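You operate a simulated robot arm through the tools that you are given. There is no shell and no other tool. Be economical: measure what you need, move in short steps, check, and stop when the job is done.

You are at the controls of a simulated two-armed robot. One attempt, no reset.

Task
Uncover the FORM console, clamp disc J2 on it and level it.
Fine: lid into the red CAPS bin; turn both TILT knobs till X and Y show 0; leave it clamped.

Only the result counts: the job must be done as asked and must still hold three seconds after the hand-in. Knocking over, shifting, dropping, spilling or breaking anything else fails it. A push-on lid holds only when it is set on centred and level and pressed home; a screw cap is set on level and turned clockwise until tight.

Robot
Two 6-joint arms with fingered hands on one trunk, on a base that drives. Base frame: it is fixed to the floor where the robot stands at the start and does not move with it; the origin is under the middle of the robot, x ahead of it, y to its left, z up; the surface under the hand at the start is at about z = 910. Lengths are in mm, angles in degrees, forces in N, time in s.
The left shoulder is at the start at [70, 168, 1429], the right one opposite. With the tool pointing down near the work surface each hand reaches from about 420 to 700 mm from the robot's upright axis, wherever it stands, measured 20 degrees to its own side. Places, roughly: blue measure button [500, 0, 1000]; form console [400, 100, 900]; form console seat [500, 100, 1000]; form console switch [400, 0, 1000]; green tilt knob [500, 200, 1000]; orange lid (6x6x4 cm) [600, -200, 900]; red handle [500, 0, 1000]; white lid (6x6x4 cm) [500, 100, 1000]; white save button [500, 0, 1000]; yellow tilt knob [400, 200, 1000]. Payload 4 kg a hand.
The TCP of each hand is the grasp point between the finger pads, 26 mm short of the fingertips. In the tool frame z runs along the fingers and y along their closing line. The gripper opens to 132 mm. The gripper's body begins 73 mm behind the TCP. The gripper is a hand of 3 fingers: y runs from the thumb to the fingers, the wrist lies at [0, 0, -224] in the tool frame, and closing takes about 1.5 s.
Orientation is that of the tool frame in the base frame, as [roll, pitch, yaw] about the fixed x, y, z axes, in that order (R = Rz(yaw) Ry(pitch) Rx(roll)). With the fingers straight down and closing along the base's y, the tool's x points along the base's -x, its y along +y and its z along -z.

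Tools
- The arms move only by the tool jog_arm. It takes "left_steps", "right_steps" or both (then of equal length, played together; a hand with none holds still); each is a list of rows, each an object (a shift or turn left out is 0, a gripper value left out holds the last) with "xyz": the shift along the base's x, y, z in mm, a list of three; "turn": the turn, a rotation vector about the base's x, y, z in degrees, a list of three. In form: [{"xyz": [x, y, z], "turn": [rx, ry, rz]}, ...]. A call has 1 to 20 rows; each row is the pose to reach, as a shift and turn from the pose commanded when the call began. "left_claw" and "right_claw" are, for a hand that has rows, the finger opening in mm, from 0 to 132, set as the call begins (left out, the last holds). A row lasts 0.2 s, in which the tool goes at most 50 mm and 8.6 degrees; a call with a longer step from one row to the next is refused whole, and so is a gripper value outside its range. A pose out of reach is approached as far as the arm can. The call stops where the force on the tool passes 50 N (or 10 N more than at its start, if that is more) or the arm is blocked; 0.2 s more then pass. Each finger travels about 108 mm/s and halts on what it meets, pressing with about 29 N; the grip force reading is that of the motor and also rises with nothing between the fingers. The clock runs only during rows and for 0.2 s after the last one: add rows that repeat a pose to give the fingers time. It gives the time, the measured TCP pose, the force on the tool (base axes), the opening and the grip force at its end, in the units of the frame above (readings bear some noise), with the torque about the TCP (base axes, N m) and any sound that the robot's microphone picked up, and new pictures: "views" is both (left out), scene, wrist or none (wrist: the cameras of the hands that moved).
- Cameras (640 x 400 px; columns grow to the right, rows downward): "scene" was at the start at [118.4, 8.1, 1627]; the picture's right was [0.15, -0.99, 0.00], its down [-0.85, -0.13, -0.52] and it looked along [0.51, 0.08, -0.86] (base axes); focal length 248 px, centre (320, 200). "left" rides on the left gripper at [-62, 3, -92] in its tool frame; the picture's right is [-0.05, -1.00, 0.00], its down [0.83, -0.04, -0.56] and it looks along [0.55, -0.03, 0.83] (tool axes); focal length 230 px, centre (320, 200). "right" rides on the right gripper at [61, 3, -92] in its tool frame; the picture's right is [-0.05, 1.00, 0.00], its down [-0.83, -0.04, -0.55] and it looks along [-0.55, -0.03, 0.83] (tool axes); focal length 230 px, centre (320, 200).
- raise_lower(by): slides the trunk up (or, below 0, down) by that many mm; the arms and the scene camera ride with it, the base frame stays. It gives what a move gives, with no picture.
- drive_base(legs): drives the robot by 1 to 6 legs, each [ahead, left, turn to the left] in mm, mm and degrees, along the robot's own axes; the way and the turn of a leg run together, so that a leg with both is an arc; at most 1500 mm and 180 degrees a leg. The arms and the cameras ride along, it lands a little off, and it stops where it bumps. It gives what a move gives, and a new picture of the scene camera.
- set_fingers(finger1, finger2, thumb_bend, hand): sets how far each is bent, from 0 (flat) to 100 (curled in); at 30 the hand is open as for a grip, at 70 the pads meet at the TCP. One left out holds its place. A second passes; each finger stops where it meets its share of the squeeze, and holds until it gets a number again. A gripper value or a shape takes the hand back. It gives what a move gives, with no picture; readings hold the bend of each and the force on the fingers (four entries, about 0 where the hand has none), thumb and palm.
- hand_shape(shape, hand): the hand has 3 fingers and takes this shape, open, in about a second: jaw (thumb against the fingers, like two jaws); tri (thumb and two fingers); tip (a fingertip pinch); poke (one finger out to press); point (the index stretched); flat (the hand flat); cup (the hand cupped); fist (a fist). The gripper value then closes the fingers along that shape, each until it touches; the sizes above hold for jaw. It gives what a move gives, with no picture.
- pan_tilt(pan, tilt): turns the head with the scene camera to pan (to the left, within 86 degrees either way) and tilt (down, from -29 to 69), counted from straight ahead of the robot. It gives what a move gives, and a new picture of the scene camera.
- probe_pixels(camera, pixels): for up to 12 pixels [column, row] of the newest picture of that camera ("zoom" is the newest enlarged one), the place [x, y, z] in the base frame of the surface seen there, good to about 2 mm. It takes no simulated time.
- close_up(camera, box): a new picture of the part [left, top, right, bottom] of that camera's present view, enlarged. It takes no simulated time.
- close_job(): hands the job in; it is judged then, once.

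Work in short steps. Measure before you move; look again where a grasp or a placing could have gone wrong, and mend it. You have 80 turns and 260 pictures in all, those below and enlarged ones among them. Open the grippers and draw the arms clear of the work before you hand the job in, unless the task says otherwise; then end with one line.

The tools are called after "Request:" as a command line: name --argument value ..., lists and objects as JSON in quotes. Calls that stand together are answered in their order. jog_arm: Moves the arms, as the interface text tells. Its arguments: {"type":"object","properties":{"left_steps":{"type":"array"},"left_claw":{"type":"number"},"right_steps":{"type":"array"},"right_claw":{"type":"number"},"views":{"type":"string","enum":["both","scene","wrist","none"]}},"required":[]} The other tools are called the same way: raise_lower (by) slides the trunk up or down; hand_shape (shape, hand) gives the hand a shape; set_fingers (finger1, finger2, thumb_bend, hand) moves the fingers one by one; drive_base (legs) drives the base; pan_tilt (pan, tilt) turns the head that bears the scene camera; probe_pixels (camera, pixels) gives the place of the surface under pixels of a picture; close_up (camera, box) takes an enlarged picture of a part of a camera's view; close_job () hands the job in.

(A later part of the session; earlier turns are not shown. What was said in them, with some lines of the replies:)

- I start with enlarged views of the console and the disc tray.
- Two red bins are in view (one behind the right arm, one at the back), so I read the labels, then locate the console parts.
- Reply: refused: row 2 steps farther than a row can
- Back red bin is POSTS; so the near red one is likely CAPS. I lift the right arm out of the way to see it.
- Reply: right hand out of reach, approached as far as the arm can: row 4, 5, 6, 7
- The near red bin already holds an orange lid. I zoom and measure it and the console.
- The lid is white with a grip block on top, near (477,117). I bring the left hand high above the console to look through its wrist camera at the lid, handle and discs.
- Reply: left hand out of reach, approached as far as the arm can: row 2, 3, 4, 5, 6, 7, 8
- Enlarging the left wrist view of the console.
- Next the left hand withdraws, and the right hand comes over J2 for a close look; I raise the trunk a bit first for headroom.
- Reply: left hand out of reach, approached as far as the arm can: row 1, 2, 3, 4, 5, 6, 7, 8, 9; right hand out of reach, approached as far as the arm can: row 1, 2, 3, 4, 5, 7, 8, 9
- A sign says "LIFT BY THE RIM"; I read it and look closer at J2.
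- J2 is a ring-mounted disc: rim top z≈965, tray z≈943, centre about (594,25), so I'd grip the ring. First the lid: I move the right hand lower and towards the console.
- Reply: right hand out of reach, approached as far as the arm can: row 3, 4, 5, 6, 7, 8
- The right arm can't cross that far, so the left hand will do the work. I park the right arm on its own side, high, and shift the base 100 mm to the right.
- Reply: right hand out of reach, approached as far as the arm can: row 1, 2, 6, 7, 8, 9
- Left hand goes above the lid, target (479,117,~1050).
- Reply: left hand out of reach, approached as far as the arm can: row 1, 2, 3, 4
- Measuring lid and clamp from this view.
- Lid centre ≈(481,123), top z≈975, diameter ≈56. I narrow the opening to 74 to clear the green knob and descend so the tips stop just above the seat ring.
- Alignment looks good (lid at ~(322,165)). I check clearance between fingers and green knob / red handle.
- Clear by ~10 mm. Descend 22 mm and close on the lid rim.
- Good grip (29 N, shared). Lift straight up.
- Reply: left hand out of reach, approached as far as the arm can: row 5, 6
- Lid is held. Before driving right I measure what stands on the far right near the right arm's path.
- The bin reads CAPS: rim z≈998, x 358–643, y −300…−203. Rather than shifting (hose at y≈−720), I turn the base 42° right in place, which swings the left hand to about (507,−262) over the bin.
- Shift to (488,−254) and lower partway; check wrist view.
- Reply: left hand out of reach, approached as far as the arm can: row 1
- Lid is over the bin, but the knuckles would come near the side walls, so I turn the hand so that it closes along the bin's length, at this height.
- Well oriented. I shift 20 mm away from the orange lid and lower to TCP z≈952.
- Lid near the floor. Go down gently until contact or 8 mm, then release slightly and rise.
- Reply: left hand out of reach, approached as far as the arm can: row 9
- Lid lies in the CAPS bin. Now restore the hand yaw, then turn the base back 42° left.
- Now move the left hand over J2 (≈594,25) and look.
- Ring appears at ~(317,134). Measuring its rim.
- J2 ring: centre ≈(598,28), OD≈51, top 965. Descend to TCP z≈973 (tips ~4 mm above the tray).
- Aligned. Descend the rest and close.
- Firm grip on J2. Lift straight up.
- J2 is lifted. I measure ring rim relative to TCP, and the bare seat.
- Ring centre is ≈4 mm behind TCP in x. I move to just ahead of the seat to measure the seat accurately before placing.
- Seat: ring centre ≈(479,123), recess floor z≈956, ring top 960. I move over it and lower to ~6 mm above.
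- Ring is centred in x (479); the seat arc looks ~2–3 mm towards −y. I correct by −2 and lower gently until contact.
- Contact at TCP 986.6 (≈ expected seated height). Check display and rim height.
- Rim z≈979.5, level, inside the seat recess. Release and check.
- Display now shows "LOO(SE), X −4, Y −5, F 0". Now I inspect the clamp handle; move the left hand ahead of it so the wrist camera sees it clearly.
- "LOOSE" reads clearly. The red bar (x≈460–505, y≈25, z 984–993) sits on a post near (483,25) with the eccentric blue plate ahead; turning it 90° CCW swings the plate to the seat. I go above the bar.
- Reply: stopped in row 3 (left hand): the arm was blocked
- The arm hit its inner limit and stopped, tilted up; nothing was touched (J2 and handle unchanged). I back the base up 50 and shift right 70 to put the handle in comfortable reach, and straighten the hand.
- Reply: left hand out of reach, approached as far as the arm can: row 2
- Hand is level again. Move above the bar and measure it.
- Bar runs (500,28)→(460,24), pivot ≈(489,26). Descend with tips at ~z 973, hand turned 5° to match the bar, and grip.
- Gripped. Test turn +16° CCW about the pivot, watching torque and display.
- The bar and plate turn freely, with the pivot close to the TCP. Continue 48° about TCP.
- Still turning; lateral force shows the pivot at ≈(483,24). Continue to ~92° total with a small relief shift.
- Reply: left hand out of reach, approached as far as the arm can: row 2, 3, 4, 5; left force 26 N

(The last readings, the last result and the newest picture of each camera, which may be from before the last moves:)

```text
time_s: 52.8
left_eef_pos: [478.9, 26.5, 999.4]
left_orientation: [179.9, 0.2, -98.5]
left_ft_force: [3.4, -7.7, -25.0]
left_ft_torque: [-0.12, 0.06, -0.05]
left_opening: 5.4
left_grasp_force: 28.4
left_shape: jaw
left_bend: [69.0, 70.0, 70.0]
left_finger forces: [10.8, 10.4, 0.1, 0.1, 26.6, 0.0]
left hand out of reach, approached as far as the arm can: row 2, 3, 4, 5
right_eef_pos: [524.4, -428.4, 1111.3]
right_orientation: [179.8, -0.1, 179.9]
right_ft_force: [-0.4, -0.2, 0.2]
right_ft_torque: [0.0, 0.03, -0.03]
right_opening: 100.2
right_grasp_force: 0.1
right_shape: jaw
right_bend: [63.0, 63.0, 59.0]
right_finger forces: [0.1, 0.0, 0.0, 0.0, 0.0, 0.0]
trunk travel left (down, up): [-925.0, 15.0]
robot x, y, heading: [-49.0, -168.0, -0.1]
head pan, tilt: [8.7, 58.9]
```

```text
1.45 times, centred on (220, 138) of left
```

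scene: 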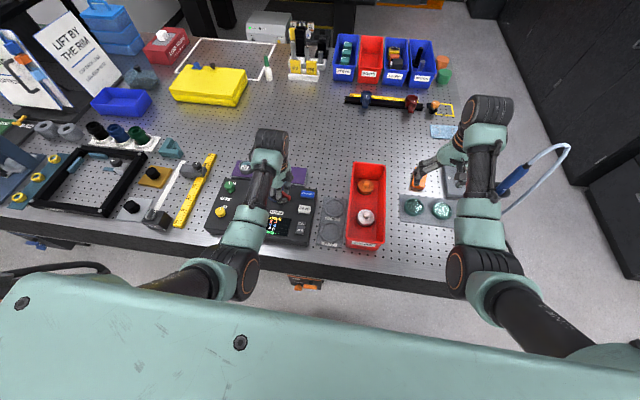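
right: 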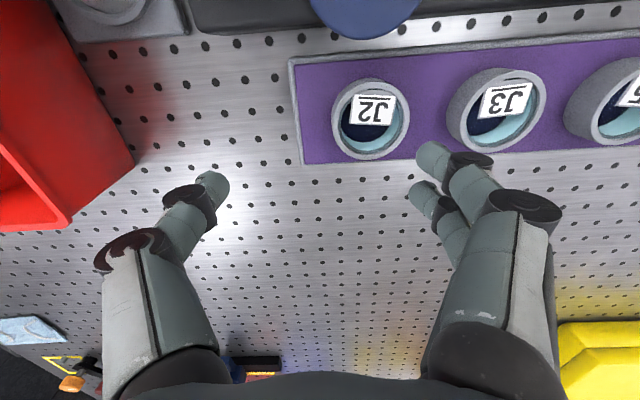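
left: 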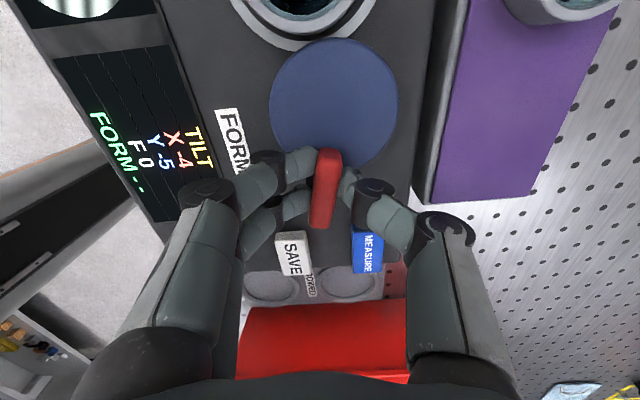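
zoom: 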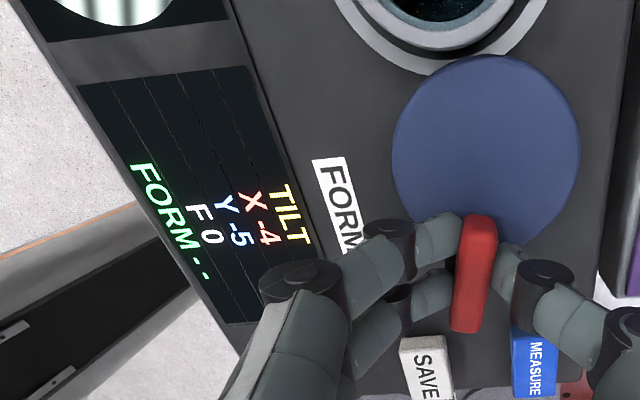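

The display changed from LOOSE to "TILT", so the clamp has engaged; my wrist is at its limit (~75–80°). I release, rise, and look.

Request:
jog_arm --left_claw 34 --left_steps '[{}, {}, {}, {}]' --views "none"

Request:
jog_arm --left_steps '[{"xyz": [0, 0, 20]}, {"xyz": [0, 0, 40], "turn": [0, 0, -8]}, {"xyz": [0, 0, 40], "turn": [0, 0, -16]}, {"xyz": [0, 0, 40], "turn": [0, 0, -24]}, {"xyz": [0, 0, 40], "turn": [0, 0, -32]}, {"xyz": [0, 0, 40], "turn": [0, 0, -40]}, {"xyz": [5, 0, 40], "turn": [0, 0, -48]}, {"xyz": [15, 0, 40], "turn": [0, 0, -56]}, {"xyz": [25, 0, 40], "turn": [0, 0, -64]}, {"xyz": [40, 0, 40], "turn": [0, 0, -72]}, {"xyz": [60, 0, 40], "turn": [0, 0, -80]}, {"xyz": [60, 0, 40], "turn": [0, 0, -80]}]' --views "both"

Request:
close_up --camera "left" --box '[200, 100, 440, 290]'

```text
time_s: 53.8
left_eef_pos: [473.9, 30.3, 1003.5]
left_orientation: [-179.9, 0.4, -98.5]
left_ft_force: [-1.0, -0.3, -0.6]
left_ft_torque: [-0.01, 0.04, 0.01]
left_opening: 33.6
left_grasp_force: 0.0
left_shape: jaw
left_bend: [73.0, 73.0, 70.0]
left_finger forces: [0.0, 0.0, 0.0, 0.0, 0.1, 0.0]
right_eef_pos: [520.4, -428.5, 1112.9]
right_orientation: [179.9, 0.1, -179.9]
right_ft_force: [-0.6, -0.4, 0.5]
right_ft_torque: [0.0, -0.01, 0.01]
right_opening: 100.2
right_grasp_force: 0.1
right_shape: jaw
right_bend: [63.0, 63.0, 59.0]
right_finger forces: [0.0, 0.0, 0.0, 0.0, 0.0, 0.1]
trunk travel left (down, up): [-925.0, 15.0]
robot x, y, heading: [-51.5, -165.4, -0.1]
head pan, tilt: [8.7, 58.9]
```

```text
time_s: 56.4
left_eef_pos: [535.4, 29.6, 1041.6]
left_orientation: [-179.9, 0.5, -178.5]
left_ft_force: [-0.5, 0.3, 0.5]
left_ft_torque: [-0.01, -0.03, -0.01]
left_opening: 34.1
left_grasp_force: 0.0
left_shape: jaw
left_bend: [73.0, 73.0, 70.0]
left_finger forces: [0.0, 0.1, 0.0, 0.0, 0.0, 0.0]
right_eef_pos: [521.1, -427.3, 1113.8]
right_orientation: [179.9, 0.1, 180.0]
right_ft_force: [-1.0, 0.0, -0.5]
right_ft_torque: [-0.01, 0.0, 0.01]
right_opening: 100.3
right_grasp_force: 0.0
right_shape: jaw
right_bend: [63.0, 63.0, 59.0]
right_finger forces: [0.1, 0.0, 0.0, 0.1, 0.0, 0.0]
trunk travel left (down, up): [-925.0, 15.0]
robot x, y, heading: [-46.7, -169.7, 0.1]
head pan, tilt: [8.7, 58.9]
```

scene: 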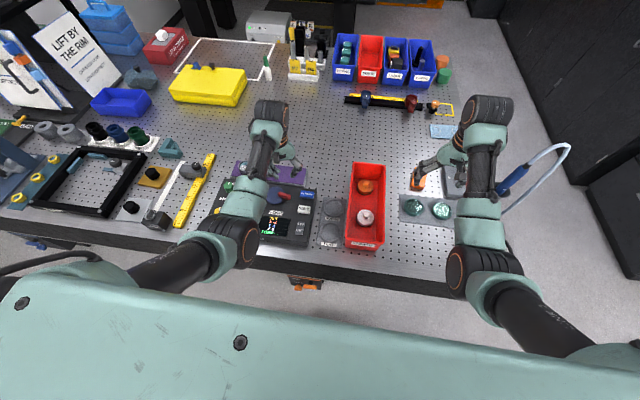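
left: 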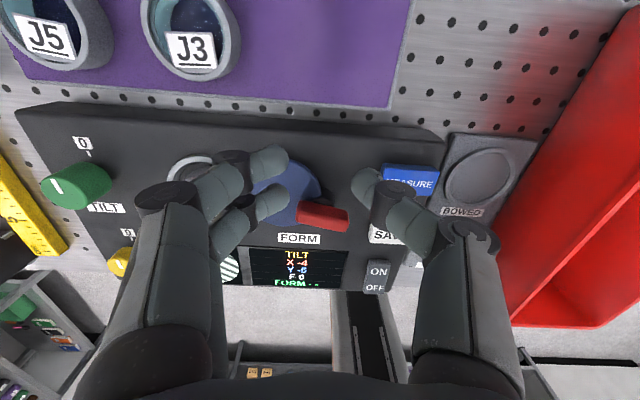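

```text
2.11 times, centred on (320, 195) of left
```

zoom: 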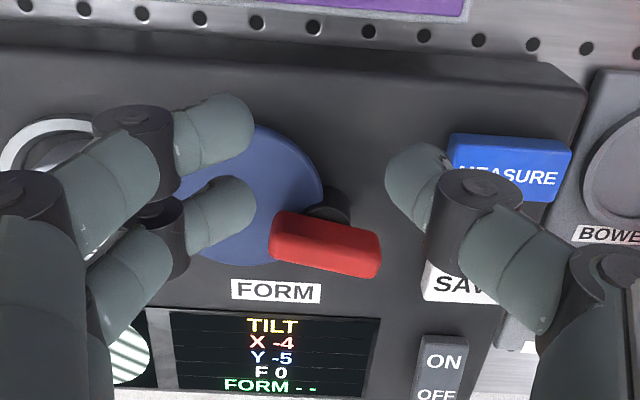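

Bar is ~15° short of fully turned. I measure its free end and the SAVE button, planning a gentle push.

Request:
probe_pixels --camera "zoom" --pixels '[[300, 235], [365, 250], [365, 270], [285, 250], [375, 265], [445, 280], [440, 270], [330, 205], [300, 262]]'

```text
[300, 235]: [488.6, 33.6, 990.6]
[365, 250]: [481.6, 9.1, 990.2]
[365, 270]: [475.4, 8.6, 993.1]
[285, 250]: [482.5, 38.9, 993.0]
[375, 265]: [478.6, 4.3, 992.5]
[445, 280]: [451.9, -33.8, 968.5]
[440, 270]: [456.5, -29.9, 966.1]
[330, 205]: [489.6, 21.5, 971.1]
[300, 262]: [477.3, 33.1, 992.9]
```

Bar end ≈(478,4), top z 993; SAVE top z≈968. I close the fingers, go behind the bar end at (440,4) and lower so the tips are at z≈978.

Request:
jog_arm --left_claw 0 --left_steps '[{"xyz": [-35, -10, 0]}, {"xyz": [-70, -20, 0]}, {"xyz": [-95, -25.5, 0]}, {"xyz": [-95, -25.5, 0]}, {"xyz": [-95, -25.5, 0]}, {"xyz": [-95, -25.5, -20]}, {"xyz": [-95, -25.5, -37]}, {"xyz": [-95, -25.5, -37]}]' --views "wrist"

Request:
close_up --camera "left" --box '[200, 70, 440, 250]'

```text
time_s: 58.2
left_eef_pos: [438.9, 3.0, 1002.9]
left_orientation: [-179.8, 0.3, -178.5]
left_ft_force: [-0.3, -0.7, -0.3]
left_ft_torque: [0.0, 0.03, 0.04]
left_opening: 0.1
left_grasp_force: 28.3
left_shape: jaw
left_bend: [66.0, 66.0, 67.0]
left_finger forces: [0.0, 0.0, 0.0, 0.0, 0.1, 0.0]
right_eef_pos: [521.4, -427.3, 1113.3]
right_orientation: [179.9, 0.1, -179.9]
right_ft_force: [0.4, 0.1, 0.5]
right_ft_torque: [0.0, 0.01, 0.0]
right_opening: 100.2
right_grasp_force: 0.0
right_shape: jaw
right_bend: [63.0, 63.0, 59.0]
right_finger forces: [0.0, 0.1, 0.1, 0.1, 0.1, 0.1]
trunk travel left (down, up): [-925.0, 15.0]
robot x, y, heading: [-47.2, -166.1, -0.1]
head pan, tilt: [8.7, 58.9]
```

left: 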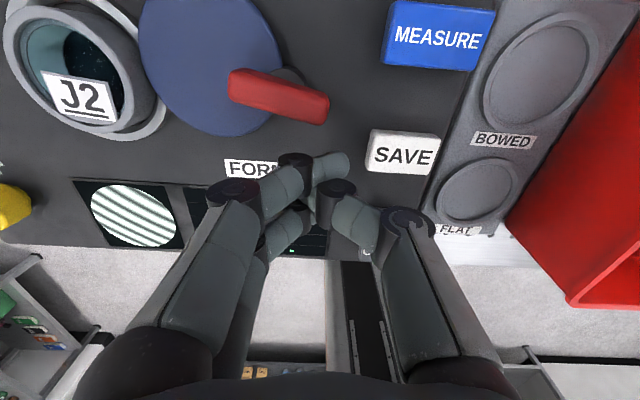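

```text
2.22 times, centred on (320, 160) of left
```

zoom: 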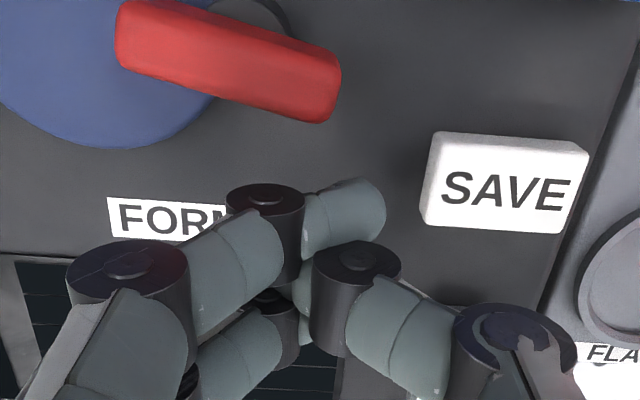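

The finger tip (345,165) is a bit right of the bar end (315,110). Measure both.

Request:
probe_pixels --camera "zoom" --pixels '[[350, 182], [380, 205], [340, 215], [310, 115], [320, 75], [250, 100]]'

```text
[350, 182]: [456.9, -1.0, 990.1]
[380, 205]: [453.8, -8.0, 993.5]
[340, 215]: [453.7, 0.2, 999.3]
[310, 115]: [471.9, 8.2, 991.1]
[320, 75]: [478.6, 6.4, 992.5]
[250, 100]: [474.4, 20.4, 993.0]
```

Shift +7 in y, then push slowly in +x by up to 19 mm.

Request:
jog_arm --left_steps '[{"xyz": [0, 7, 0]}, {"xyz": [8, 7, 0]}, {"xyz": [12, 7, 0]}, {"xyz": [14, 7, 0]}, {"xyz": [16, 7, 0]}, {"xyz": [18, 7, 0]}, {"xyz": [19, 7, 0]}]' --views "wrist"

Request:
close_up --camera "left" --box '[60, 50, 440, 290]'

```text
time_s: 59.8
left_eef_pos: [457.2, 11.0, 1003.2]
left_orientation: [-179.9, 0.2, -178.6]
left_ft_force: [-8.6, -0.2, 0.5]
left_ft_torque: [-0.01, 0.1, -0.03]
left_opening: 0.1
left_grasp_force: 28.9
left_shape: jaw
left_bend: [66.0, 66.0, 67.0]
left_finger forces: [0.0, 0.0, 0.1, 0.1, 0.0, 0.1]
right_eef_pos: [519.7, -427.2, 1113.9]
right_orientation: [179.8, 0.2, 180.0]
right_ft_force: [0.5, 0.1, 0.7]
right_ft_torque: [-0.02, 0.0, -0.01]
right_opening: 100.2
right_grasp_force: 0.0
right_shape: jaw
right_bend: [63.0, 63.0, 59.0]
right_finger forces: [0.0, 0.0, 0.1, 0.0, 0.1, 0.1]
trunk travel left (down, up): [-925.0, 15.0]
robot x, y, heading: [-50.2, -167.2, -0.2]
head pan, tilt: [8.7, 58.9]
```

left: 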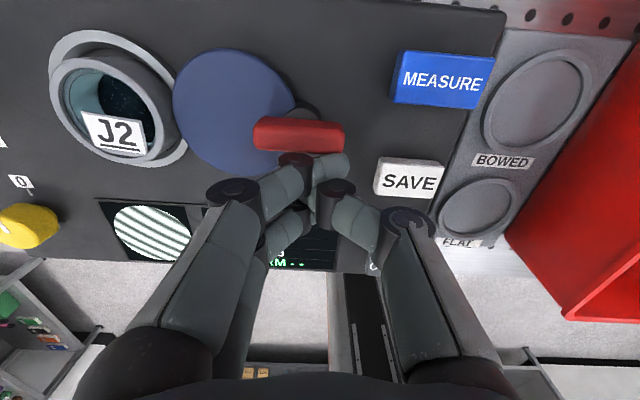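

```text
1.67 times, centred on (250, 170) of left
```

zoom: 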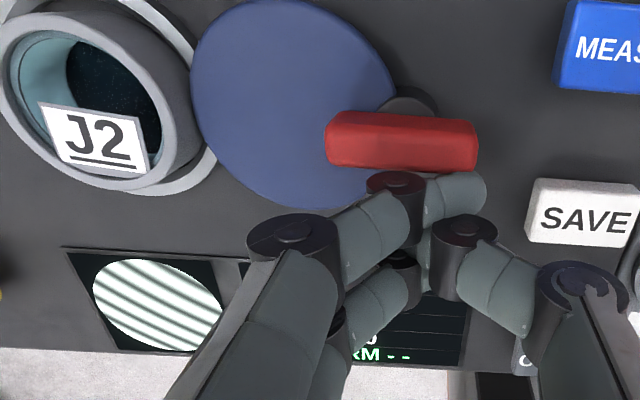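

The bar is now square. A touch more (3 mm) to sense an end stop, then back off and rise.

Request:
jog_arm --left_steps '[{"xyz": [1.5, 0, 0]}, {"xyz": [3, 0, 0]}, {"xyz": [3, 0, 0]}]' --views "none"

Request:
jog_arm --left_steps '[{"xyz": [-12, 0, 0]}, {"xyz": [-12, 0, 25]}, {"xyz": [10, 0, 45]}, {"xyz": [40, 30, 45]}, {"xyz": [60, 70, 45]}, {"xyz": [60, 110, 45]}, {"xyz": [60, 150, 45]}, {"xyz": [60, 180, 45]}, {"xyz": [60, 180, 45]}]' --views "both"

Request:
close_up --camera "left" --box '[200, 90, 560, 300]'

```text
time_s: 60.6
left_eef_pos: [456.3, 11.2, 1004.6]
left_orientation: [180.0, 0.2, -178.5]
left_ft_force: [-18.8, -0.5, -2.5]
left_ft_torque: [-0.01, 0.33, -0.08]
left_opening: 0.0
left_grasp_force: 29.1
left_shape: jaw
left_bend: [66.0, 66.0, 67.0]
left_finger forces: [0.0, 0.0, 0.0, 0.0, 0.0, 0.0]
right_eef_pos: [518.3, -427.0, 1114.8]
right_orientation: [179.9, 0.2, -180.0]
right_ft_force: [-0.5, -1.2, -0.7]
right_ft_torque: [0.01, -0.02, 0.0]
right_opening: 100.1
right_grasp_force: 0.0
right_shape: jaw
right_bend: [63.0, 63.0, 59.0]
right_finger forces: [0.0, 0.0, 0.0, 0.0, 0.1, 0.0]
trunk travel left (down, up): [-925.0, 15.0]
robot x, y, heading: [-49.9, -167.5, 0.3]
head pan, tilt: [8.7, 58.9]
```

```text
time_s: 62.6
left_eef_pos: [521.3, 190.0, 1050.7]
left_orientation: [-179.9, 0.3, -178.5]
left_ft_force: [-0.5, 0.0, 0.0]
left_ft_torque: [0.05, 0.0, -0.01]
left_opening: 0.0
left_grasp_force: 28.8
left_shape: jaw
left_bend: [66.0, 66.0, 67.0]
left_finger forces: [0.0, 0.1, 0.0, 0.0, 0.1, 0.0]
right_eef_pos: [521.7, -428.5, 1113.1]
right_orientation: [179.7, 0.2, 179.9]
right_ft_force: [0.2, -0.2, -0.4]
right_ft_torque: [0.01, 0.03, -0.01]
right_opening: 100.4
right_grasp_force: 0.1
right_shape: jaw
right_bend: [63.0, 63.0, 59.0]
right_finger forces: [0.0, 0.1, 0.0, 0.0, 0.0, 0.0]
trunk travel left (down, up): [-925.0, 15.0]
robot x, y, heading: [-49.7, -164.2, -0.2]
head pan, tilt: [8.7, 58.9]
```

scene: 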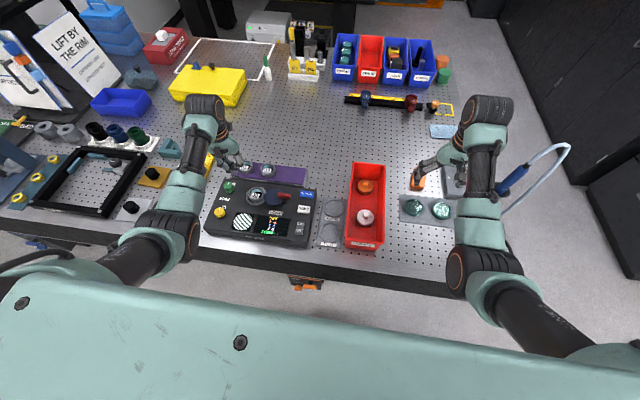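
left: 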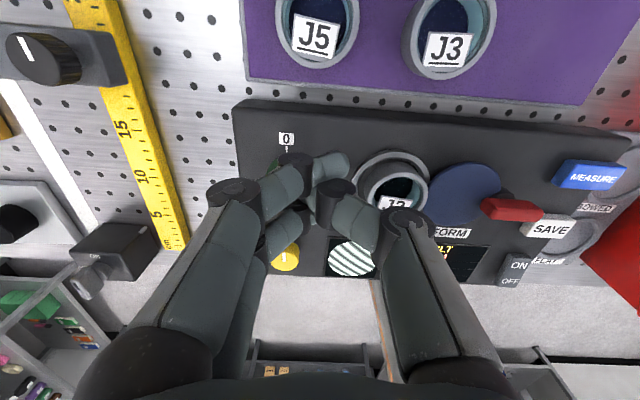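

```text
1.78 times, centred on (380, 195) of left
```

zoom: 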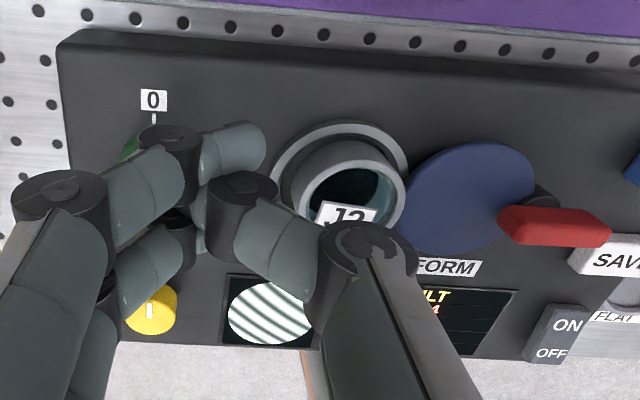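

Handle at its stop (18 N without motion): clamped. Now a close look at the knobs from the scene camera.

Request:
close_up --camera "scene" --box '[195, 160, 335, 255]'

Request:
probe_pixels --camera "zoom" --pixels '[[155, 118], [153, 112], [155, 130], [142, 122], [170, 122], [112, 232], [112, 220], [98, 232], [128, 232], [112, 250]]'

```text
4.21 times, centred on (265, 208) of scene
```

zoom: 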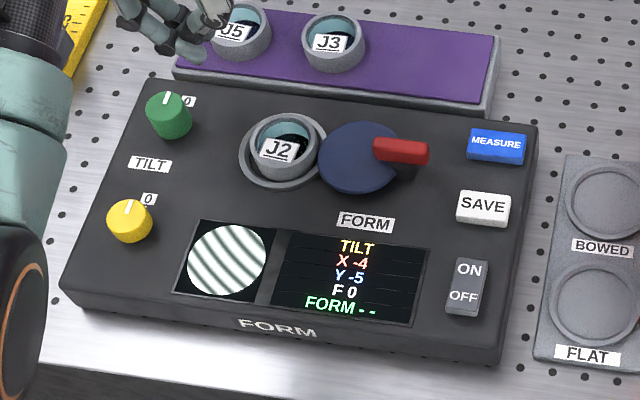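

```text
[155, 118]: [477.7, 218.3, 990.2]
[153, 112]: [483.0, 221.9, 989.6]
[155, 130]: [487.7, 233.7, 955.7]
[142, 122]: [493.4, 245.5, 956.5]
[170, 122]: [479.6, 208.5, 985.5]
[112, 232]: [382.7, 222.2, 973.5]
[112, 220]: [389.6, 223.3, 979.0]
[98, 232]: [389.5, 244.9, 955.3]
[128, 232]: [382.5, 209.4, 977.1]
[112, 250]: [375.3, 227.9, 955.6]
```

Display: TILT, X −4, Y −5. I move the left hand above the green knob (~(487,214)) with fingers open 56 and look.

Request:
jog_arm --left_claw 56 --left_steps '[{"xyz": [-20, 12, 0]}, {"xyz": [-34, 23, 0]}, {"xyz": [-34, 23, -10]}, {"xyz": [-34, 23, -10]}]' --views "wrist"

Request:
close_up --camera "left" --box '[200, 70, 440, 250]'

```text
time_s: 63.6
left_eef_pos: [487.4, 214.9, 1038.3]
left_orientation: [-179.9, 0.4, -178.4]
left_ft_force: [0.1, 0.0, 0.2]
left_ft_torque: [0.03, 0.03, -0.03]
left_opening: 55.5
left_grasp_force: 0.1
left_shape: jaw
left_bend: [73.0, 73.0, 70.0]
left_finger forces: [0.1, 0.0, 0.0, 0.0, 0.0, 0.0]
right_eef_pos: [521.7, -427.3, 1113.6]
right_orientation: [179.9, 0.0, 180.0]
right_ft_force: [-1.0, 0.0, -0.2]
right_ft_torque: [0.01, 0.0, -0.01]
right_opening: 100.3
right_grasp_force: 0.1
right_shape: jaw
right_bend: [63.0, 63.0, 59.0]
right_finger forces: [0.0, 0.0, 0.1, 0.1, 0.1, 0.0]
trunk travel left (down, up): [-925.0, 15.0]
robot x, y, heading: [-45.9, -167.5, -0.3]
head pan, tilt: [8.7, 58.9]
```

left: 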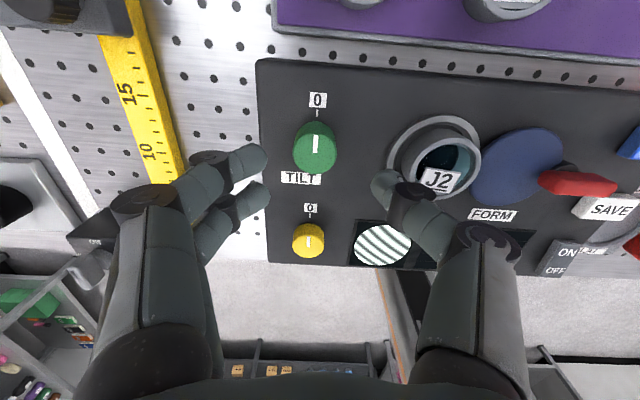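

```text
2.22 times, centred on (320, 160) of left
```

zoom: 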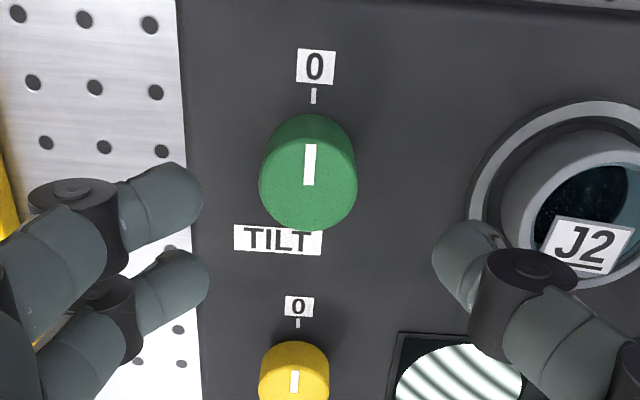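

Both pointers stand at the knob "0", while X/Y are off, so each needs a turn. Measure the green and yellow knobs.

Request:
probe_pixels --camera "zoom" --pixels '[[308, 120], [308, 165], [308, 190], [308, 225], [265, 180], [352, 180], [265, 165], [352, 165], [294, 380], [294, 345], [262, 380], [326, 380]]'

```text
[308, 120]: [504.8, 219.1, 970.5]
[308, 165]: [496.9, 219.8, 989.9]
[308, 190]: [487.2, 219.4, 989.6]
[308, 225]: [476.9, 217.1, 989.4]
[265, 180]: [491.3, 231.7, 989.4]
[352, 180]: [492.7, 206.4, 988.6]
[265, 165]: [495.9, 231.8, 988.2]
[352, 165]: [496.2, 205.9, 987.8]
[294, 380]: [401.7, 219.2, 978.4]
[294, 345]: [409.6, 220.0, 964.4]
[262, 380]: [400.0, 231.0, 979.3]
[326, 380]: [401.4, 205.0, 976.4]
```

Green knob: centre ≈(491,219), top 990, Ø27. Descend and grip it.

Request:
jog_arm --left_steps '[{"xyz": [4, 4, -15]}, {"xyz": [4, 4, -35]}, {"xyz": [4, 4, -47]}, {"xyz": [4, 4, -47]}]' --views "none"

Request:
jog_arm --left_claw 10 --left_steps '[{}, {}, {}, {}, {}]' --views "both"

```text
time_s: 64.6
left_eef_pos: [492.2, 217.9, 992.1]
left_orientation: [-179.9, 0.3, -178.4]
left_ft_force: [0.7, -0.2, 0.1]
left_ft_torque: [0.04, 0.02, 0.0]
left_opening: 55.7
left_grasp_force: 0.0
left_shape: jaw
left_bend: [73.0, 73.0, 70.0]
left_finger forces: [0.1, 0.0, 0.1, 0.0, 0.1, 0.0]
right_eef_pos: [521.2, -428.2, 1114.0]
right_orientation: [180.0, 0.0, 179.9]
right_ft_force: [-0.4, -0.3, -0.6]
right_ft_torque: [0.02, -0.02, -0.01]
right_opening: 100.0
right_grasp_force: 0.0
right_shape: jaw
right_bend: [63.0, 63.0, 59.0]
right_finger forces: [0.0, 0.1, 0.0, 0.0, 0.0, 0.1]
trunk travel left (down, up): [-925.0, 15.0]
robot x, y, heading: [-52.0, -170.9, -0.0]
head pan, tilt: [8.7, 58.9]
```

```text
time_s: 65.8
left_eef_pos: [492.1, 218.5, 991.9]
left_orientation: [-179.9, 0.4, -178.5]
left_ft_force: [0.9, -0.4, -1.5]
left_ft_torque: [0.0, -0.02, -0.01]
left_opening: 19.8
left_grasp_force: 28.8
left_shape: jaw
left_bend: [72.0, 73.0, 70.0]
left_finger forces: [11.7, 13.6, 0.0, 0.0, 26.1, 0.1]
right_eef_pos: [521.4, -427.5, 1112.9]
right_orientation: [180.0, 0.1, 180.0]
right_ft_force: [0.2, 0.1, -0.6]
right_ft_torque: [0.01, -0.03, -0.02]
right_opening: 100.2
right_grasp_force: 0.1
right_shape: jaw
right_bend: [63.0, 63.0, 59.0]
right_finger forces: [0.0, 0.0, 0.0, 0.0, 0.1, 0.0]
trunk travel left (down, up): [-925.0, 15.0]
robot x, y, heading: [-48.0, -170.6, -0.2]
head pan, tilt: [8.7, 58.9]
```

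scene: 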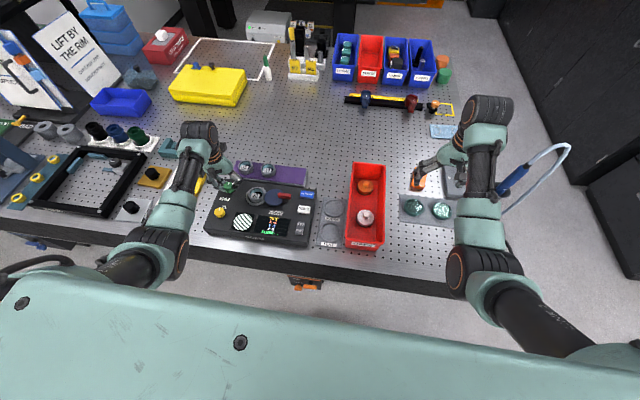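
left: 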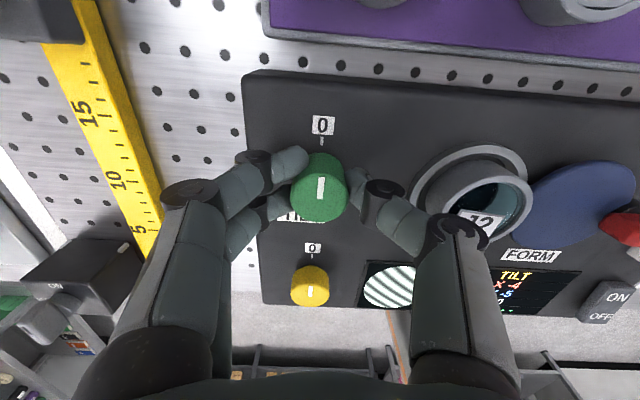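

Gripped. Turn +16° (CCW) as a test and read the display with the scene camera.

Request:
jog_arm --left_steps '[{"turn": [0, 0, 8]}, {"turn": [0, 0, 16]}, {"turn": [0, 0, 16]}]' --views "none"

Request:
close_up --camera "scene" --box '[195, 160, 335, 255]'

```text
time_s: 66.6
left_eef_pos: [492.3, 217.7, 992.8]
left_orientation: [-179.8, 0.3, -162.4]
left_ft_force: [1.8, 1.4, -3.8]
left_ft_torque: [0.06, -0.05, -0.02]
left_opening: 19.7
left_grasp_force: 29.2
left_shape: jaw
left_bend: [72.0, 73.0, 70.0]
left_finger forces: [12.5, 14.2, 0.0, 0.0, 25.5, 0.0]
right_eef_pos: [521.9, -427.1, 1113.2]
right_orientation: [179.9, 0.0, -180.0]
right_ft_force: [-0.6, -0.7, 0.8]
right_ft_torque: [0.03, 0.01, -0.03]
right_opening: 100.1
right_grasp_force: 0.1
right_shape: jaw
right_bend: [63.0, 63.0, 59.0]
right_finger forces: [0.1, 0.1, 0.1, 0.0, 0.1, 0.1]
trunk travel left (down, up): [-925.0, 15.0]
robot x, y, heading: [-50.6, -167.3, -0.2]
head pan, tilt: [8.7, 58.9]
```

```text
4.21 times, centred on (265, 208) of scene
```

zoom: 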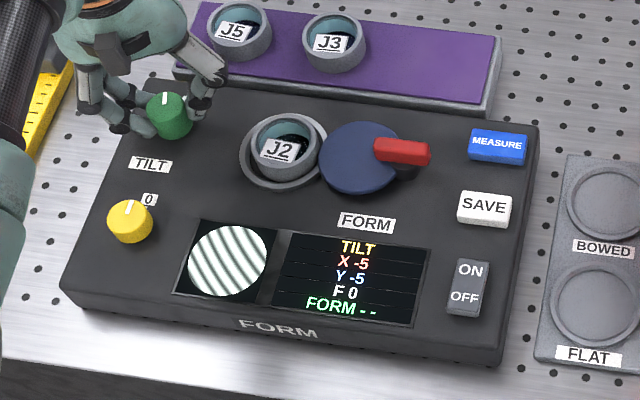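

Green drives X; CCW worsens it (−5). Turn CW 48° from here and read.

Request:
jog_arm --left_steps '[{"turn": [0, 0, -8]}, {"turn": [0, 0, -16]}, {"turn": [0, 0, -24]}, {"turn": [0, 0, -32]}, {"turn": [0, 0, -40]}, {"turn": [0, 0, -48]}, {"turn": [0, 0, -48]}]' --views "none"

Request:
close_up --camera "scene" --box '[195, 160, 335, 255]'

```text
time_s: 68.2
left_eef_pos: [493.5, 216.3, 993.1]
left_orientation: [-179.7, 0.3, 149.3]
left_ft_force: [-1.1, -4.8, -6.5]
left_ft_torque: [-0.08, 0.04, 0.03]
left_opening: 19.5
left_grasp_force: 29.0
left_shape: jaw
left_bend: [72.0, 73.0, 70.0]
left_finger forces: [11.9, 12.9, 0.0, 0.0, 29.3, 0.0]
right_eef_pos: [521.5, -428.2, 1112.2]
right_orientation: [179.8, 0.0, -179.9]
right_ft_force: [0.2, -0.2, 0.4]
right_ft_torque: [0.0, 0.0, 0.01]
right_opening: 100.0
right_grasp_force: 0.0
right_shape: jaw
right_bend: [63.0, 63.0, 59.0]
right_finger forces: [0.0, 0.1, 0.0, 0.0, 0.0, 0.1]
trunk travel left (down, up): [-925.0, 15.0]
robot x, y, heading: [-47.8, -168.1, -0.3]
head pan, tilt: [8.7, 58.9]
```

```text
4.21 times, centred on (265, 208) of scene
```

zoom: 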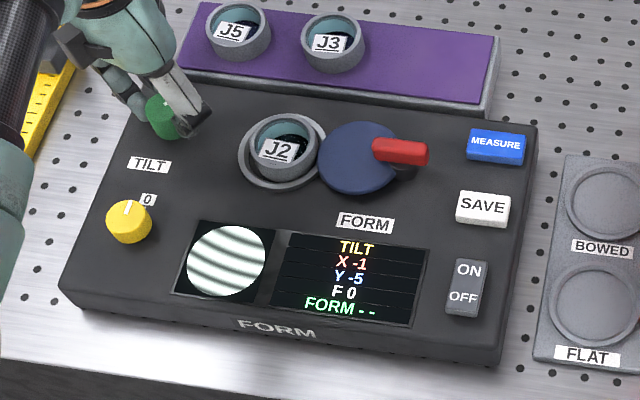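

X −1 (≈12° per unit). Turn 12° further CW.

Request:
jog_arm --left_steps '[{"turn": [0, 0, -6]}, {"turn": [0, 0, -12]}, {"turn": [0, 0, -12]}]' --views "none"

Request:
close_up --camera "scene" --box '[195, 160, 335, 255]'

```text
time_s: 69.0
left_eef_pos: [492.0, 215.6, 992.3]
left_orientation: [-179.9, 0.3, 137.5]
left_ft_force: [-1.9, -7.7, -8.0]
left_ft_torque: [-0.13, 0.05, 0.02]
left_opening: 19.1
left_grasp_force: 29.5
left_shape: jaw
left_bend: [72.0, 73.0, 70.0]
left_finger forces: [11.7, 12.4, 0.0, 0.0, 30.9, 0.0]
right_eef_pos: [521.3, -428.8, 1113.9]
right_orientation: [179.8, -0.1, -180.0]
right_ft_force: [-0.2, 0.7, -0.5]
right_ft_torque: [-0.01, 0.0, 0.0]
right_opening: 100.1
right_grasp_force: 0.1
right_shape: jaw
right_bend: [63.0, 63.0, 59.0]
right_finger forces: [0.0, 0.0, 0.1, 0.1, 0.1, 0.0]
trunk travel left (down, up): [-925.0, 15.0]
robot x, y, heading: [-46.3, -169.5, -0.2]
head pan, tilt: [8.7, 58.9]
```

```text
4.21 times, centred on (265, 208) of scene
```

zoom: 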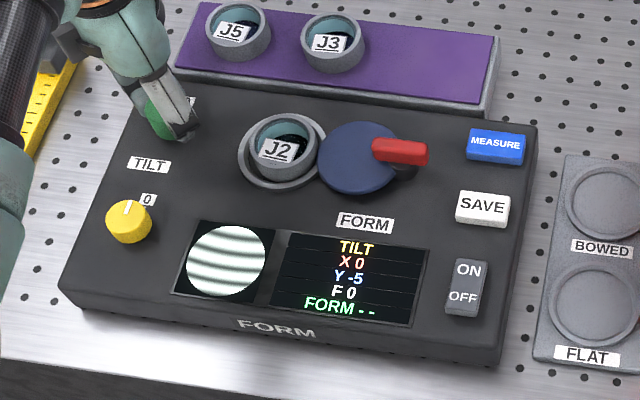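

X reads 0; by the scale it's likely at −0.3, so 3° more to centre it, then release and rise.

Request:
jog_arm --left_steps '[{"turn": [0, 0, -3]}, {"turn": [0, 0, -3]}, {"turn": [0, 0, -3]}]' --views "none"

Request:
jog_arm --left_claw 56 --left_steps '[{}, {}, {}, {"xyz": [0, 0, 15]}, {"xyz": [0, 0, 40]}, {"xyz": [0, 0, 50], "turn": [0, 0, 8]}, {"xyz": [0, 0, 50], "turn": [0, 0, 16]}, {"xyz": [0, 0, 50], "turn": [0, 0, 24]}, {"xyz": [-30, 2, 50], "turn": [0, 0, 32]}, {"xyz": [-60, 2, 50], "turn": [0, 0, 40]}, {"xyz": [-85, 2, 45], "turn": [0, 0, 46]}, {"xyz": [-85, 2, 45], "turn": [0, 0, 46]}]' --views "both"

Request:
close_up --camera "scene" --box '[195, 160, 335, 255]'

```text
time_s: 69.8
left_eef_pos: [492.4, 215.6, 991.8]
left_orientation: [-179.8, 0.3, 134.5]
left_ft_force: [-3.0, -9.8, -9.3]
left_ft_torque: [-0.17, 0.07, 0.07]
left_opening: 19.0
left_grasp_force: 29.1
left_shape: jaw
left_bend: [72.0, 73.0, 70.0]
left_finger forces: [11.7, 12.1, 0.0, 0.0, 31.5, 0.0]
right_eef_pos: [521.7, -429.2, 1112.7]
right_orientation: [179.8, 0.0, 179.9]
right_ft_force: [0.6, -0.1, 1.0]
right_ft_torque: [0.01, 0.01, 0.01]
right_opening: 100.1
right_grasp_force: 0.1
right_shape: jaw
right_bend: [63.0, 63.0, 59.0]
right_finger forces: [0.0, 0.0, 0.0, 0.1, 0.0, 0.0]
trunk travel left (down, up): [-925.0, 15.0]
robot x, y, heading: [-50.3, -164.9, 0.0]
head pan, tilt: [8.7, 58.9]
```

```text
time_s: 72.4
left_eef_pos: [407.9, 219.7, 1037.7]
left_orientation: [-180.0, 0.3, -179.4]
left_ft_force: [0.0, 0.2, -0.4]
left_ft_torque: [-0.05, 0.05, 0.04]
left_opening: 55.7
left_grasp_force: 0.1
left_shape: jaw
left_bend: [73.0, 73.0, 70.0]
left_finger forces: [0.0, 0.0, 0.1, 0.0, 0.0, 0.1]
right_eef_pos: [521.3, -428.8, 1113.3]
right_orientation: [179.9, -0.1, 180.0]
right_ft_force: [0.7, 0.1, 0.1]
right_ft_torque: [-0.02, 0.02, 0.0]
right_opening: 99.9
right_grasp_force: 0.2
right_shape: jaw
right_bend: [63.0, 63.0, 59.0]
right_finger forces: [0.1, 0.1, 0.0, 0.0, 0.0, 0.1]
trunk travel left (down, up): [-925.0, 15.0]
robot x, y, heading: [-50.9, -169.8, -0.0]
head pan, tilt: [8.7, 58.9]
```

scene: 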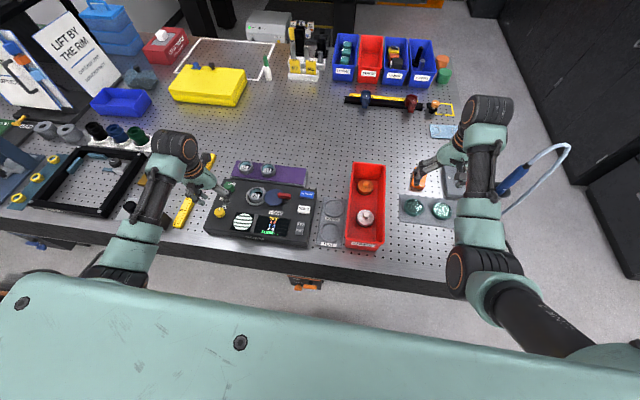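
left: 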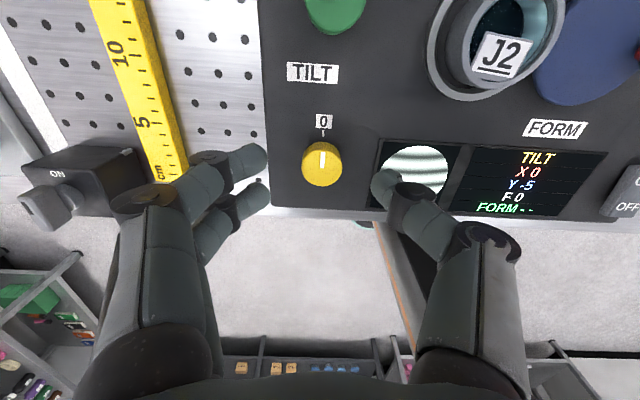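

```text
4.21 times, centred on (265, 208) of scene
```

zoom: 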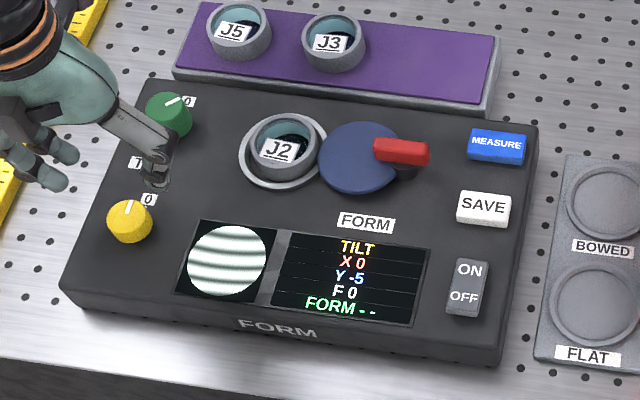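

X 0 held after release. Now measure the yellow knob at (322,162) in the wrist view.

Request:
probe_pixels --camera "left" --pixels '[[321, 146], [321, 160], [321, 183], [304, 162], [340, 162], [305, 155], [339, 155]]'

```text
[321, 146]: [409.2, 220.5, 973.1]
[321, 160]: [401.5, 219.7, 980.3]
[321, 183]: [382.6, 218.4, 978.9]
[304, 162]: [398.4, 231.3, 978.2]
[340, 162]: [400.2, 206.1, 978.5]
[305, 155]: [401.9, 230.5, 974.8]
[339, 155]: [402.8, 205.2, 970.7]
```

Yellow knob: centre ≈(396,218.5), top 980. I pre-turn the hand 24° CCW for wrist range, then descend and grip.

Request:
jog_arm --left_steps '[{"xyz": [-12, -1, 0], "turn": [0, 0, 8]}, {"xyz": [-12, -1, 0], "turn": [0, 0, 16]}, {"xyz": [-12, -1, -15], "turn": [0, 0, 24]}, {"xyz": [-12, -1, -35], "turn": [0, 0, 24]}, {"xyz": [-12, -1, -51], "turn": [0, 0, 24]}, {"xyz": [-12, -1, -51], "turn": [0, 0, 24]}]' --views "wrist"

Request:
jog_arm --left_claw 10 --left_steps '[{}, {}, {}, {}, {}]' --views "wrist"

```text
time_s: 73.8
left_eef_pos: [394.8, 218.4, 986.8]
left_orientation: [-180.0, 0.2, -155.4]
left_ft_force: [0.0, 0.1, 0.3]
left_ft_torque: [0.01, -0.03, -0.02]
left_opening: 55.5
left_grasp_force: 0.1
left_shape: jaw
left_bend: [73.0, 73.0, 70.0]
left_finger forces: [0.1, 0.0, 0.0, 0.0, 0.0, 0.0]
right_eef_pos: [522.4, -428.5, 1112.5]
right_orientation: [180.0, -0.1, 179.9]
right_ft_force: [-0.4, 0.0, -0.1]
right_ft_torque: [0.01, -0.04, -0.03]
right_opening: 100.3
right_grasp_force: 0.0
right_shape: jaw
right_bend: [63.0, 63.0, 59.0]
right_finger forces: [0.0, 0.0, 0.1, 0.0, 0.0, 0.0]
trunk travel left (down, up): [-925.0, 15.0]
robot x, y, heading: [-49.0, -168.6, 0.1]
head pan, tilt: [8.7, 58.9]
```

left: 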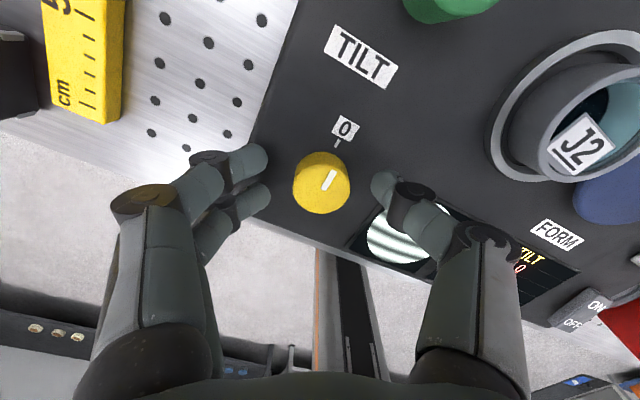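

```text
time_s: 75.0
left_eef_pos: [395.1, 217.8, 986.7]
left_orientation: [-179.9, 0.3, -155.5]
left_ft_force: [1.2, -3.2, -3.1]
left_ft_torque: [-0.04, -0.04, -0.01]
left_opening: 18.5
left_grasp_force: 28.2
left_shape: jaw
left_bend: [72.0, 72.0, 70.0]
left_finger forces: [12.6, 12.5, 0.0, 0.0, 28.4, 0.0]
right_eef_pos: [520.8, -427.6, 1111.8]
right_orientation: [179.9, 0.0, 179.9]
right_ft_force: [-0.4, -0.3, 0.3]
right_ft_torque: [-0.03, 0.01, 0.0]
right_opening: 100.2
right_grasp_force: 0.0
right_shape: jaw
right_bend: [63.0, 63.0, 59.0]
right_finger forces: [0.0, 0.0, 0.0, 0.2, 0.0, 0.1]
trunk travel left (down, up): [-925.0, 15.0]
robot x, y, heading: [-48.8, -166.2, 0.2]
head pan, tilt: [8.7, 58.9]
```

left: 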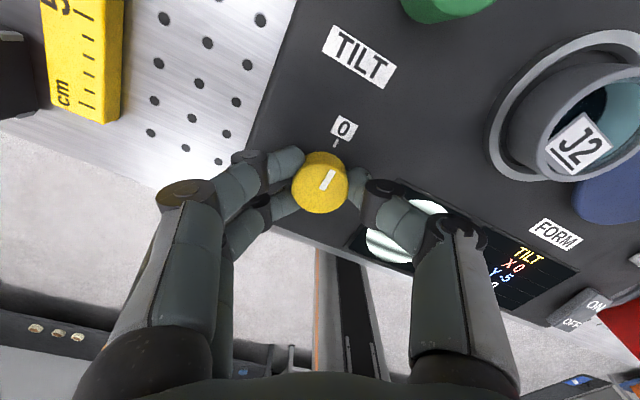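

Gripped. Turn CW 32° and read.

Request:
jog_arm --left_steps '[{"turn": [0, 0, -8]}, {"turn": [0, 0, -16]}, {"turn": [0, 0, -24]}, {"turn": [0, 0, -32]}, {"turn": [0, 0, -32]}]' --views "none"

Request:
close_up --camera "scene" --box '[195, 160, 335, 255]'

```text
time_s: 76.2
left_eef_pos: [395.1, 218.9, 987.1]
left_orientation: [-179.9, 0.4, 172.4]
left_ft_force: [-0.6, -5.6, -2.5]
left_ft_torque: [-0.17, 0.03, -0.02]
left_opening: 18.5
left_grasp_force: 29.0
left_shape: jaw
left_bend: [72.0, 72.0, 70.0]
left_finger forces: [12.6, 12.2, 0.0, 0.1, 30.6, 0.0]
right_eef_pos: [521.4, -428.7, 1114.3]
right_orientation: [179.8, -0.1, -180.0]
right_ft_force: [-0.6, 0.0, -0.5]
right_ft_torque: [0.01, -0.02, -0.03]
right_opening: 99.8
right_grasp_force: 0.1
right_shape: jaw
right_bend: [63.0, 63.0, 59.0]
right_finger forces: [0.1, 0.0, 0.0, 0.1, 0.0, 0.0]
trunk travel left (down, up): [-925.0, 15.0]
robot x, y, heading: [-45.6, -165.1, 0.1]
head pan, tilt: [8.7, 58.9]
```

```text
4.21 times, centred on (265, 208) of scene
```

zoom: 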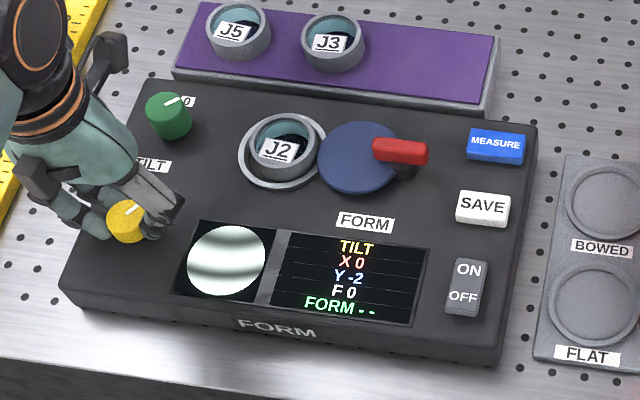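

Y −2 now. Turn 24° further CW.

Request:
jog_arm --left_steps '[{"turn": [0, 0, -8]}, {"turn": [0, 0, -16]}, {"turn": [0, 0, -24]}, {"turn": [0, 0, -24]}]' --views "none"

Request:
close_up --camera "scene" --box '[195, 160, 335, 255]'

```text
time_s: 77.2
left_eef_pos: [394.9, 218.3, 986.5]
left_orientation: [-179.9, 0.3, 148.5]
left_ft_force: [-0.7, -7.2, -3.3]
left_ft_torque: [-0.16, 0.06, -0.03]
left_opening: 18.1
left_grasp_force: 28.7
left_shape: jaw
left_bend: [72.0, 72.0, 70.0]
left_finger forces: [13.2, 11.7, 0.1, 0.0, 30.7, 0.0]
right_eef_pos: [520.8, -428.5, 1112.8]
right_orientation: [179.8, 0.0, 180.0]
right_ft_force: [-0.8, 0.7, 0.1]
right_ft_torque: [0.01, -0.01, -0.03]
right_opening: 100.1
right_grasp_force: 0.1
right_shape: jaw
right_bend: [63.0, 63.0, 59.0]
right_finger forces: [0.0, 0.0, 0.1, 0.1, 0.0, 0.0]
trunk travel left (down, up): [-925.0, 15.0]
robot x, y, heading: [-51.5, -170.6, 0.0]
head pan, tilt: [8.7, 58.9]
```

```text
4.21 times, centred on (265, 208) of scene
```

zoom: 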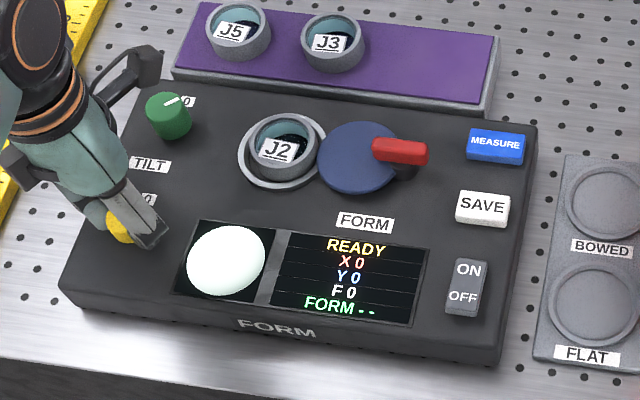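

READY, X 0, Y 0. Two degrees more to centre Y, then release and rise.

Request:
jog_arm --left_steps '[{"turn": [0, 0, -2]}, {"turn": [0, 0, -2]}]' --views "none"

Request:
jog_arm --left_claw 56 --left_steps '[{}, {}, {}, {"xyz": [0, 0, 15]}, {"xyz": [0, 0, 40]}, {"xyz": [0, 0, 60]}, {"xyz": [20, 20, 80], "turn": [0, 0, 8]}, {"xyz": [40, 50, 90], "turn": [0, 0, 16]}, {"xyz": [60, 90, 90], "turn": [0, 0, 24]}, {"xyz": [80, 120, 90], "turn": [0, 0, 32]}, {"xyz": [80, 120, 90], "turn": [0, 0, 32]}]' --views "scene"

Request:
close_up --camera "scene" --box '[195, 160, 335, 255]'

Request:
close_up --camera "scene" --box '[320, 150, 460, 255]'

```text
time_s: 77.8
left_eef_pos: [396.1, 217.3, 986.8]
left_orientation: [-179.9, 0.2, 146.5]
left_ft_force: [-1.0, -8.0, -3.7]
left_ft_torque: [-0.14, 0.04, 0.01]
left_opening: 18.4
left_grasp_force: 28.8
left_shape: jaw
left_bend: [72.0, 72.0, 70.0]
left_finger forces: [13.2, 11.7, 0.0, 0.0, 30.8, 0.0]
right_eef_pos: [521.4, -428.6, 1114.1]
right_orientation: [179.9, 0.0, 180.0]
right_ft_force: [-0.1, 0.5, -0.4]
right_ft_torque: [-0.03, -0.01, 0.01]
right_opening: 100.4
right_grasp_force: 0.1
right_shape: jaw
right_bend: [63.0, 63.0, 59.0]
right_finger forces: [0.1, 0.1, 0.0, 0.1, 0.0, 0.0]
trunk travel left (down, up): [-925.0, 15.0]
robot x, y, heading: [-49.1, -165.9, -0.0]
head pan, tilt: [8.7, 58.9]
```

```text
time_s: 80.2
left_eef_pos: [474.5, 339.2, 1075.3]
left_orientation: [-179.9, 0.4, 178.5]
left_ft_force: [-0.4, 0.3, 1.0]
left_ft_torque: [0.01, 0.03, -0.04]
left_opening: 55.7
left_grasp_force: 0.1
left_shape: jaw
left_bend: [73.0, 73.0, 70.0]
left_finger forces: [0.0, 0.0, 0.0, 0.0, 0.0, 0.0]
right_eef_pos: [521.4, -427.7, 1113.0]
right_orientation: [179.9, 0.1, 180.0]
right_ft_force: [-0.5, 0.5, -1.0]
right_ft_torque: [0.01, -0.01, 0.03]
right_opening: 100.4
right_grasp_force: 0.0
right_shape: jaw
right_bend: [63.0, 63.0, 59.0]
right_finger forces: [0.0, 0.0, 0.1, 0.0, 0.0, 0.1]
trunk travel left (down, up): [-925.0, 15.0]
robot x, y, heading: [-49.9, -169.3, -0.0]
head pan, tilt: [8.7, 58.9]
```

scene: 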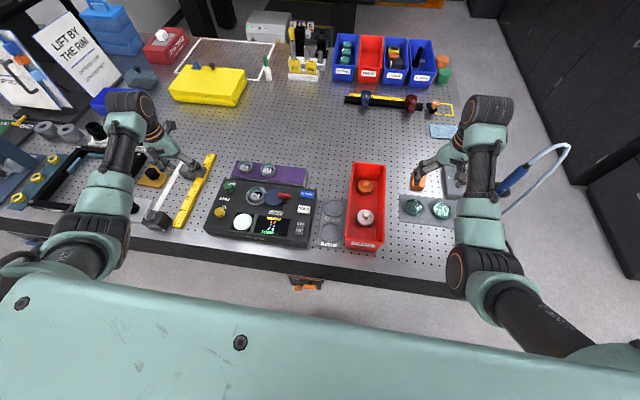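

```text
4.21 times, centred on (265, 208) of scene
```

zoom: 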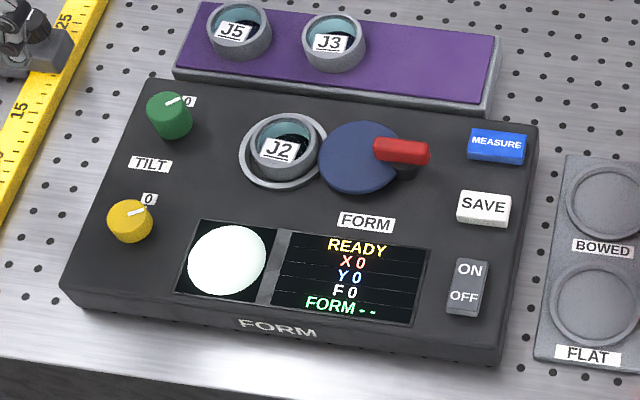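

```text
3.81 times, centred on (390, 202) of scene
```

zoom: 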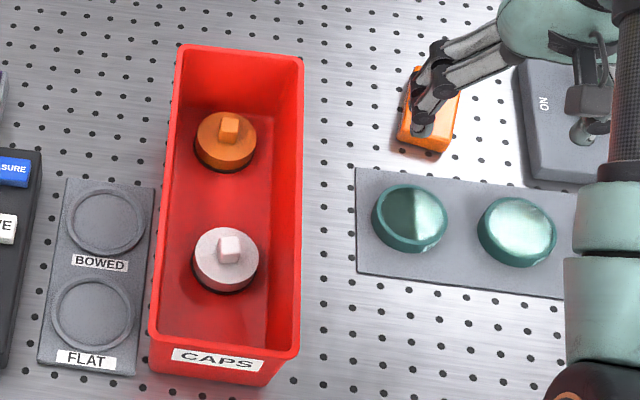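

READY, X 0, Y 0; J2 is clamped, the lid is in the CAPS bin, and both arms are clear. I hand the job in.

Request:
close_job

```text
The job is handed in.
```

I put disc J2 on the FORM console, clamped it and levelled it: the display shows READY with X 0 and Y 0. The white lid is in the red CAPS bin, both arms are clear of the work, and the job is handed in.
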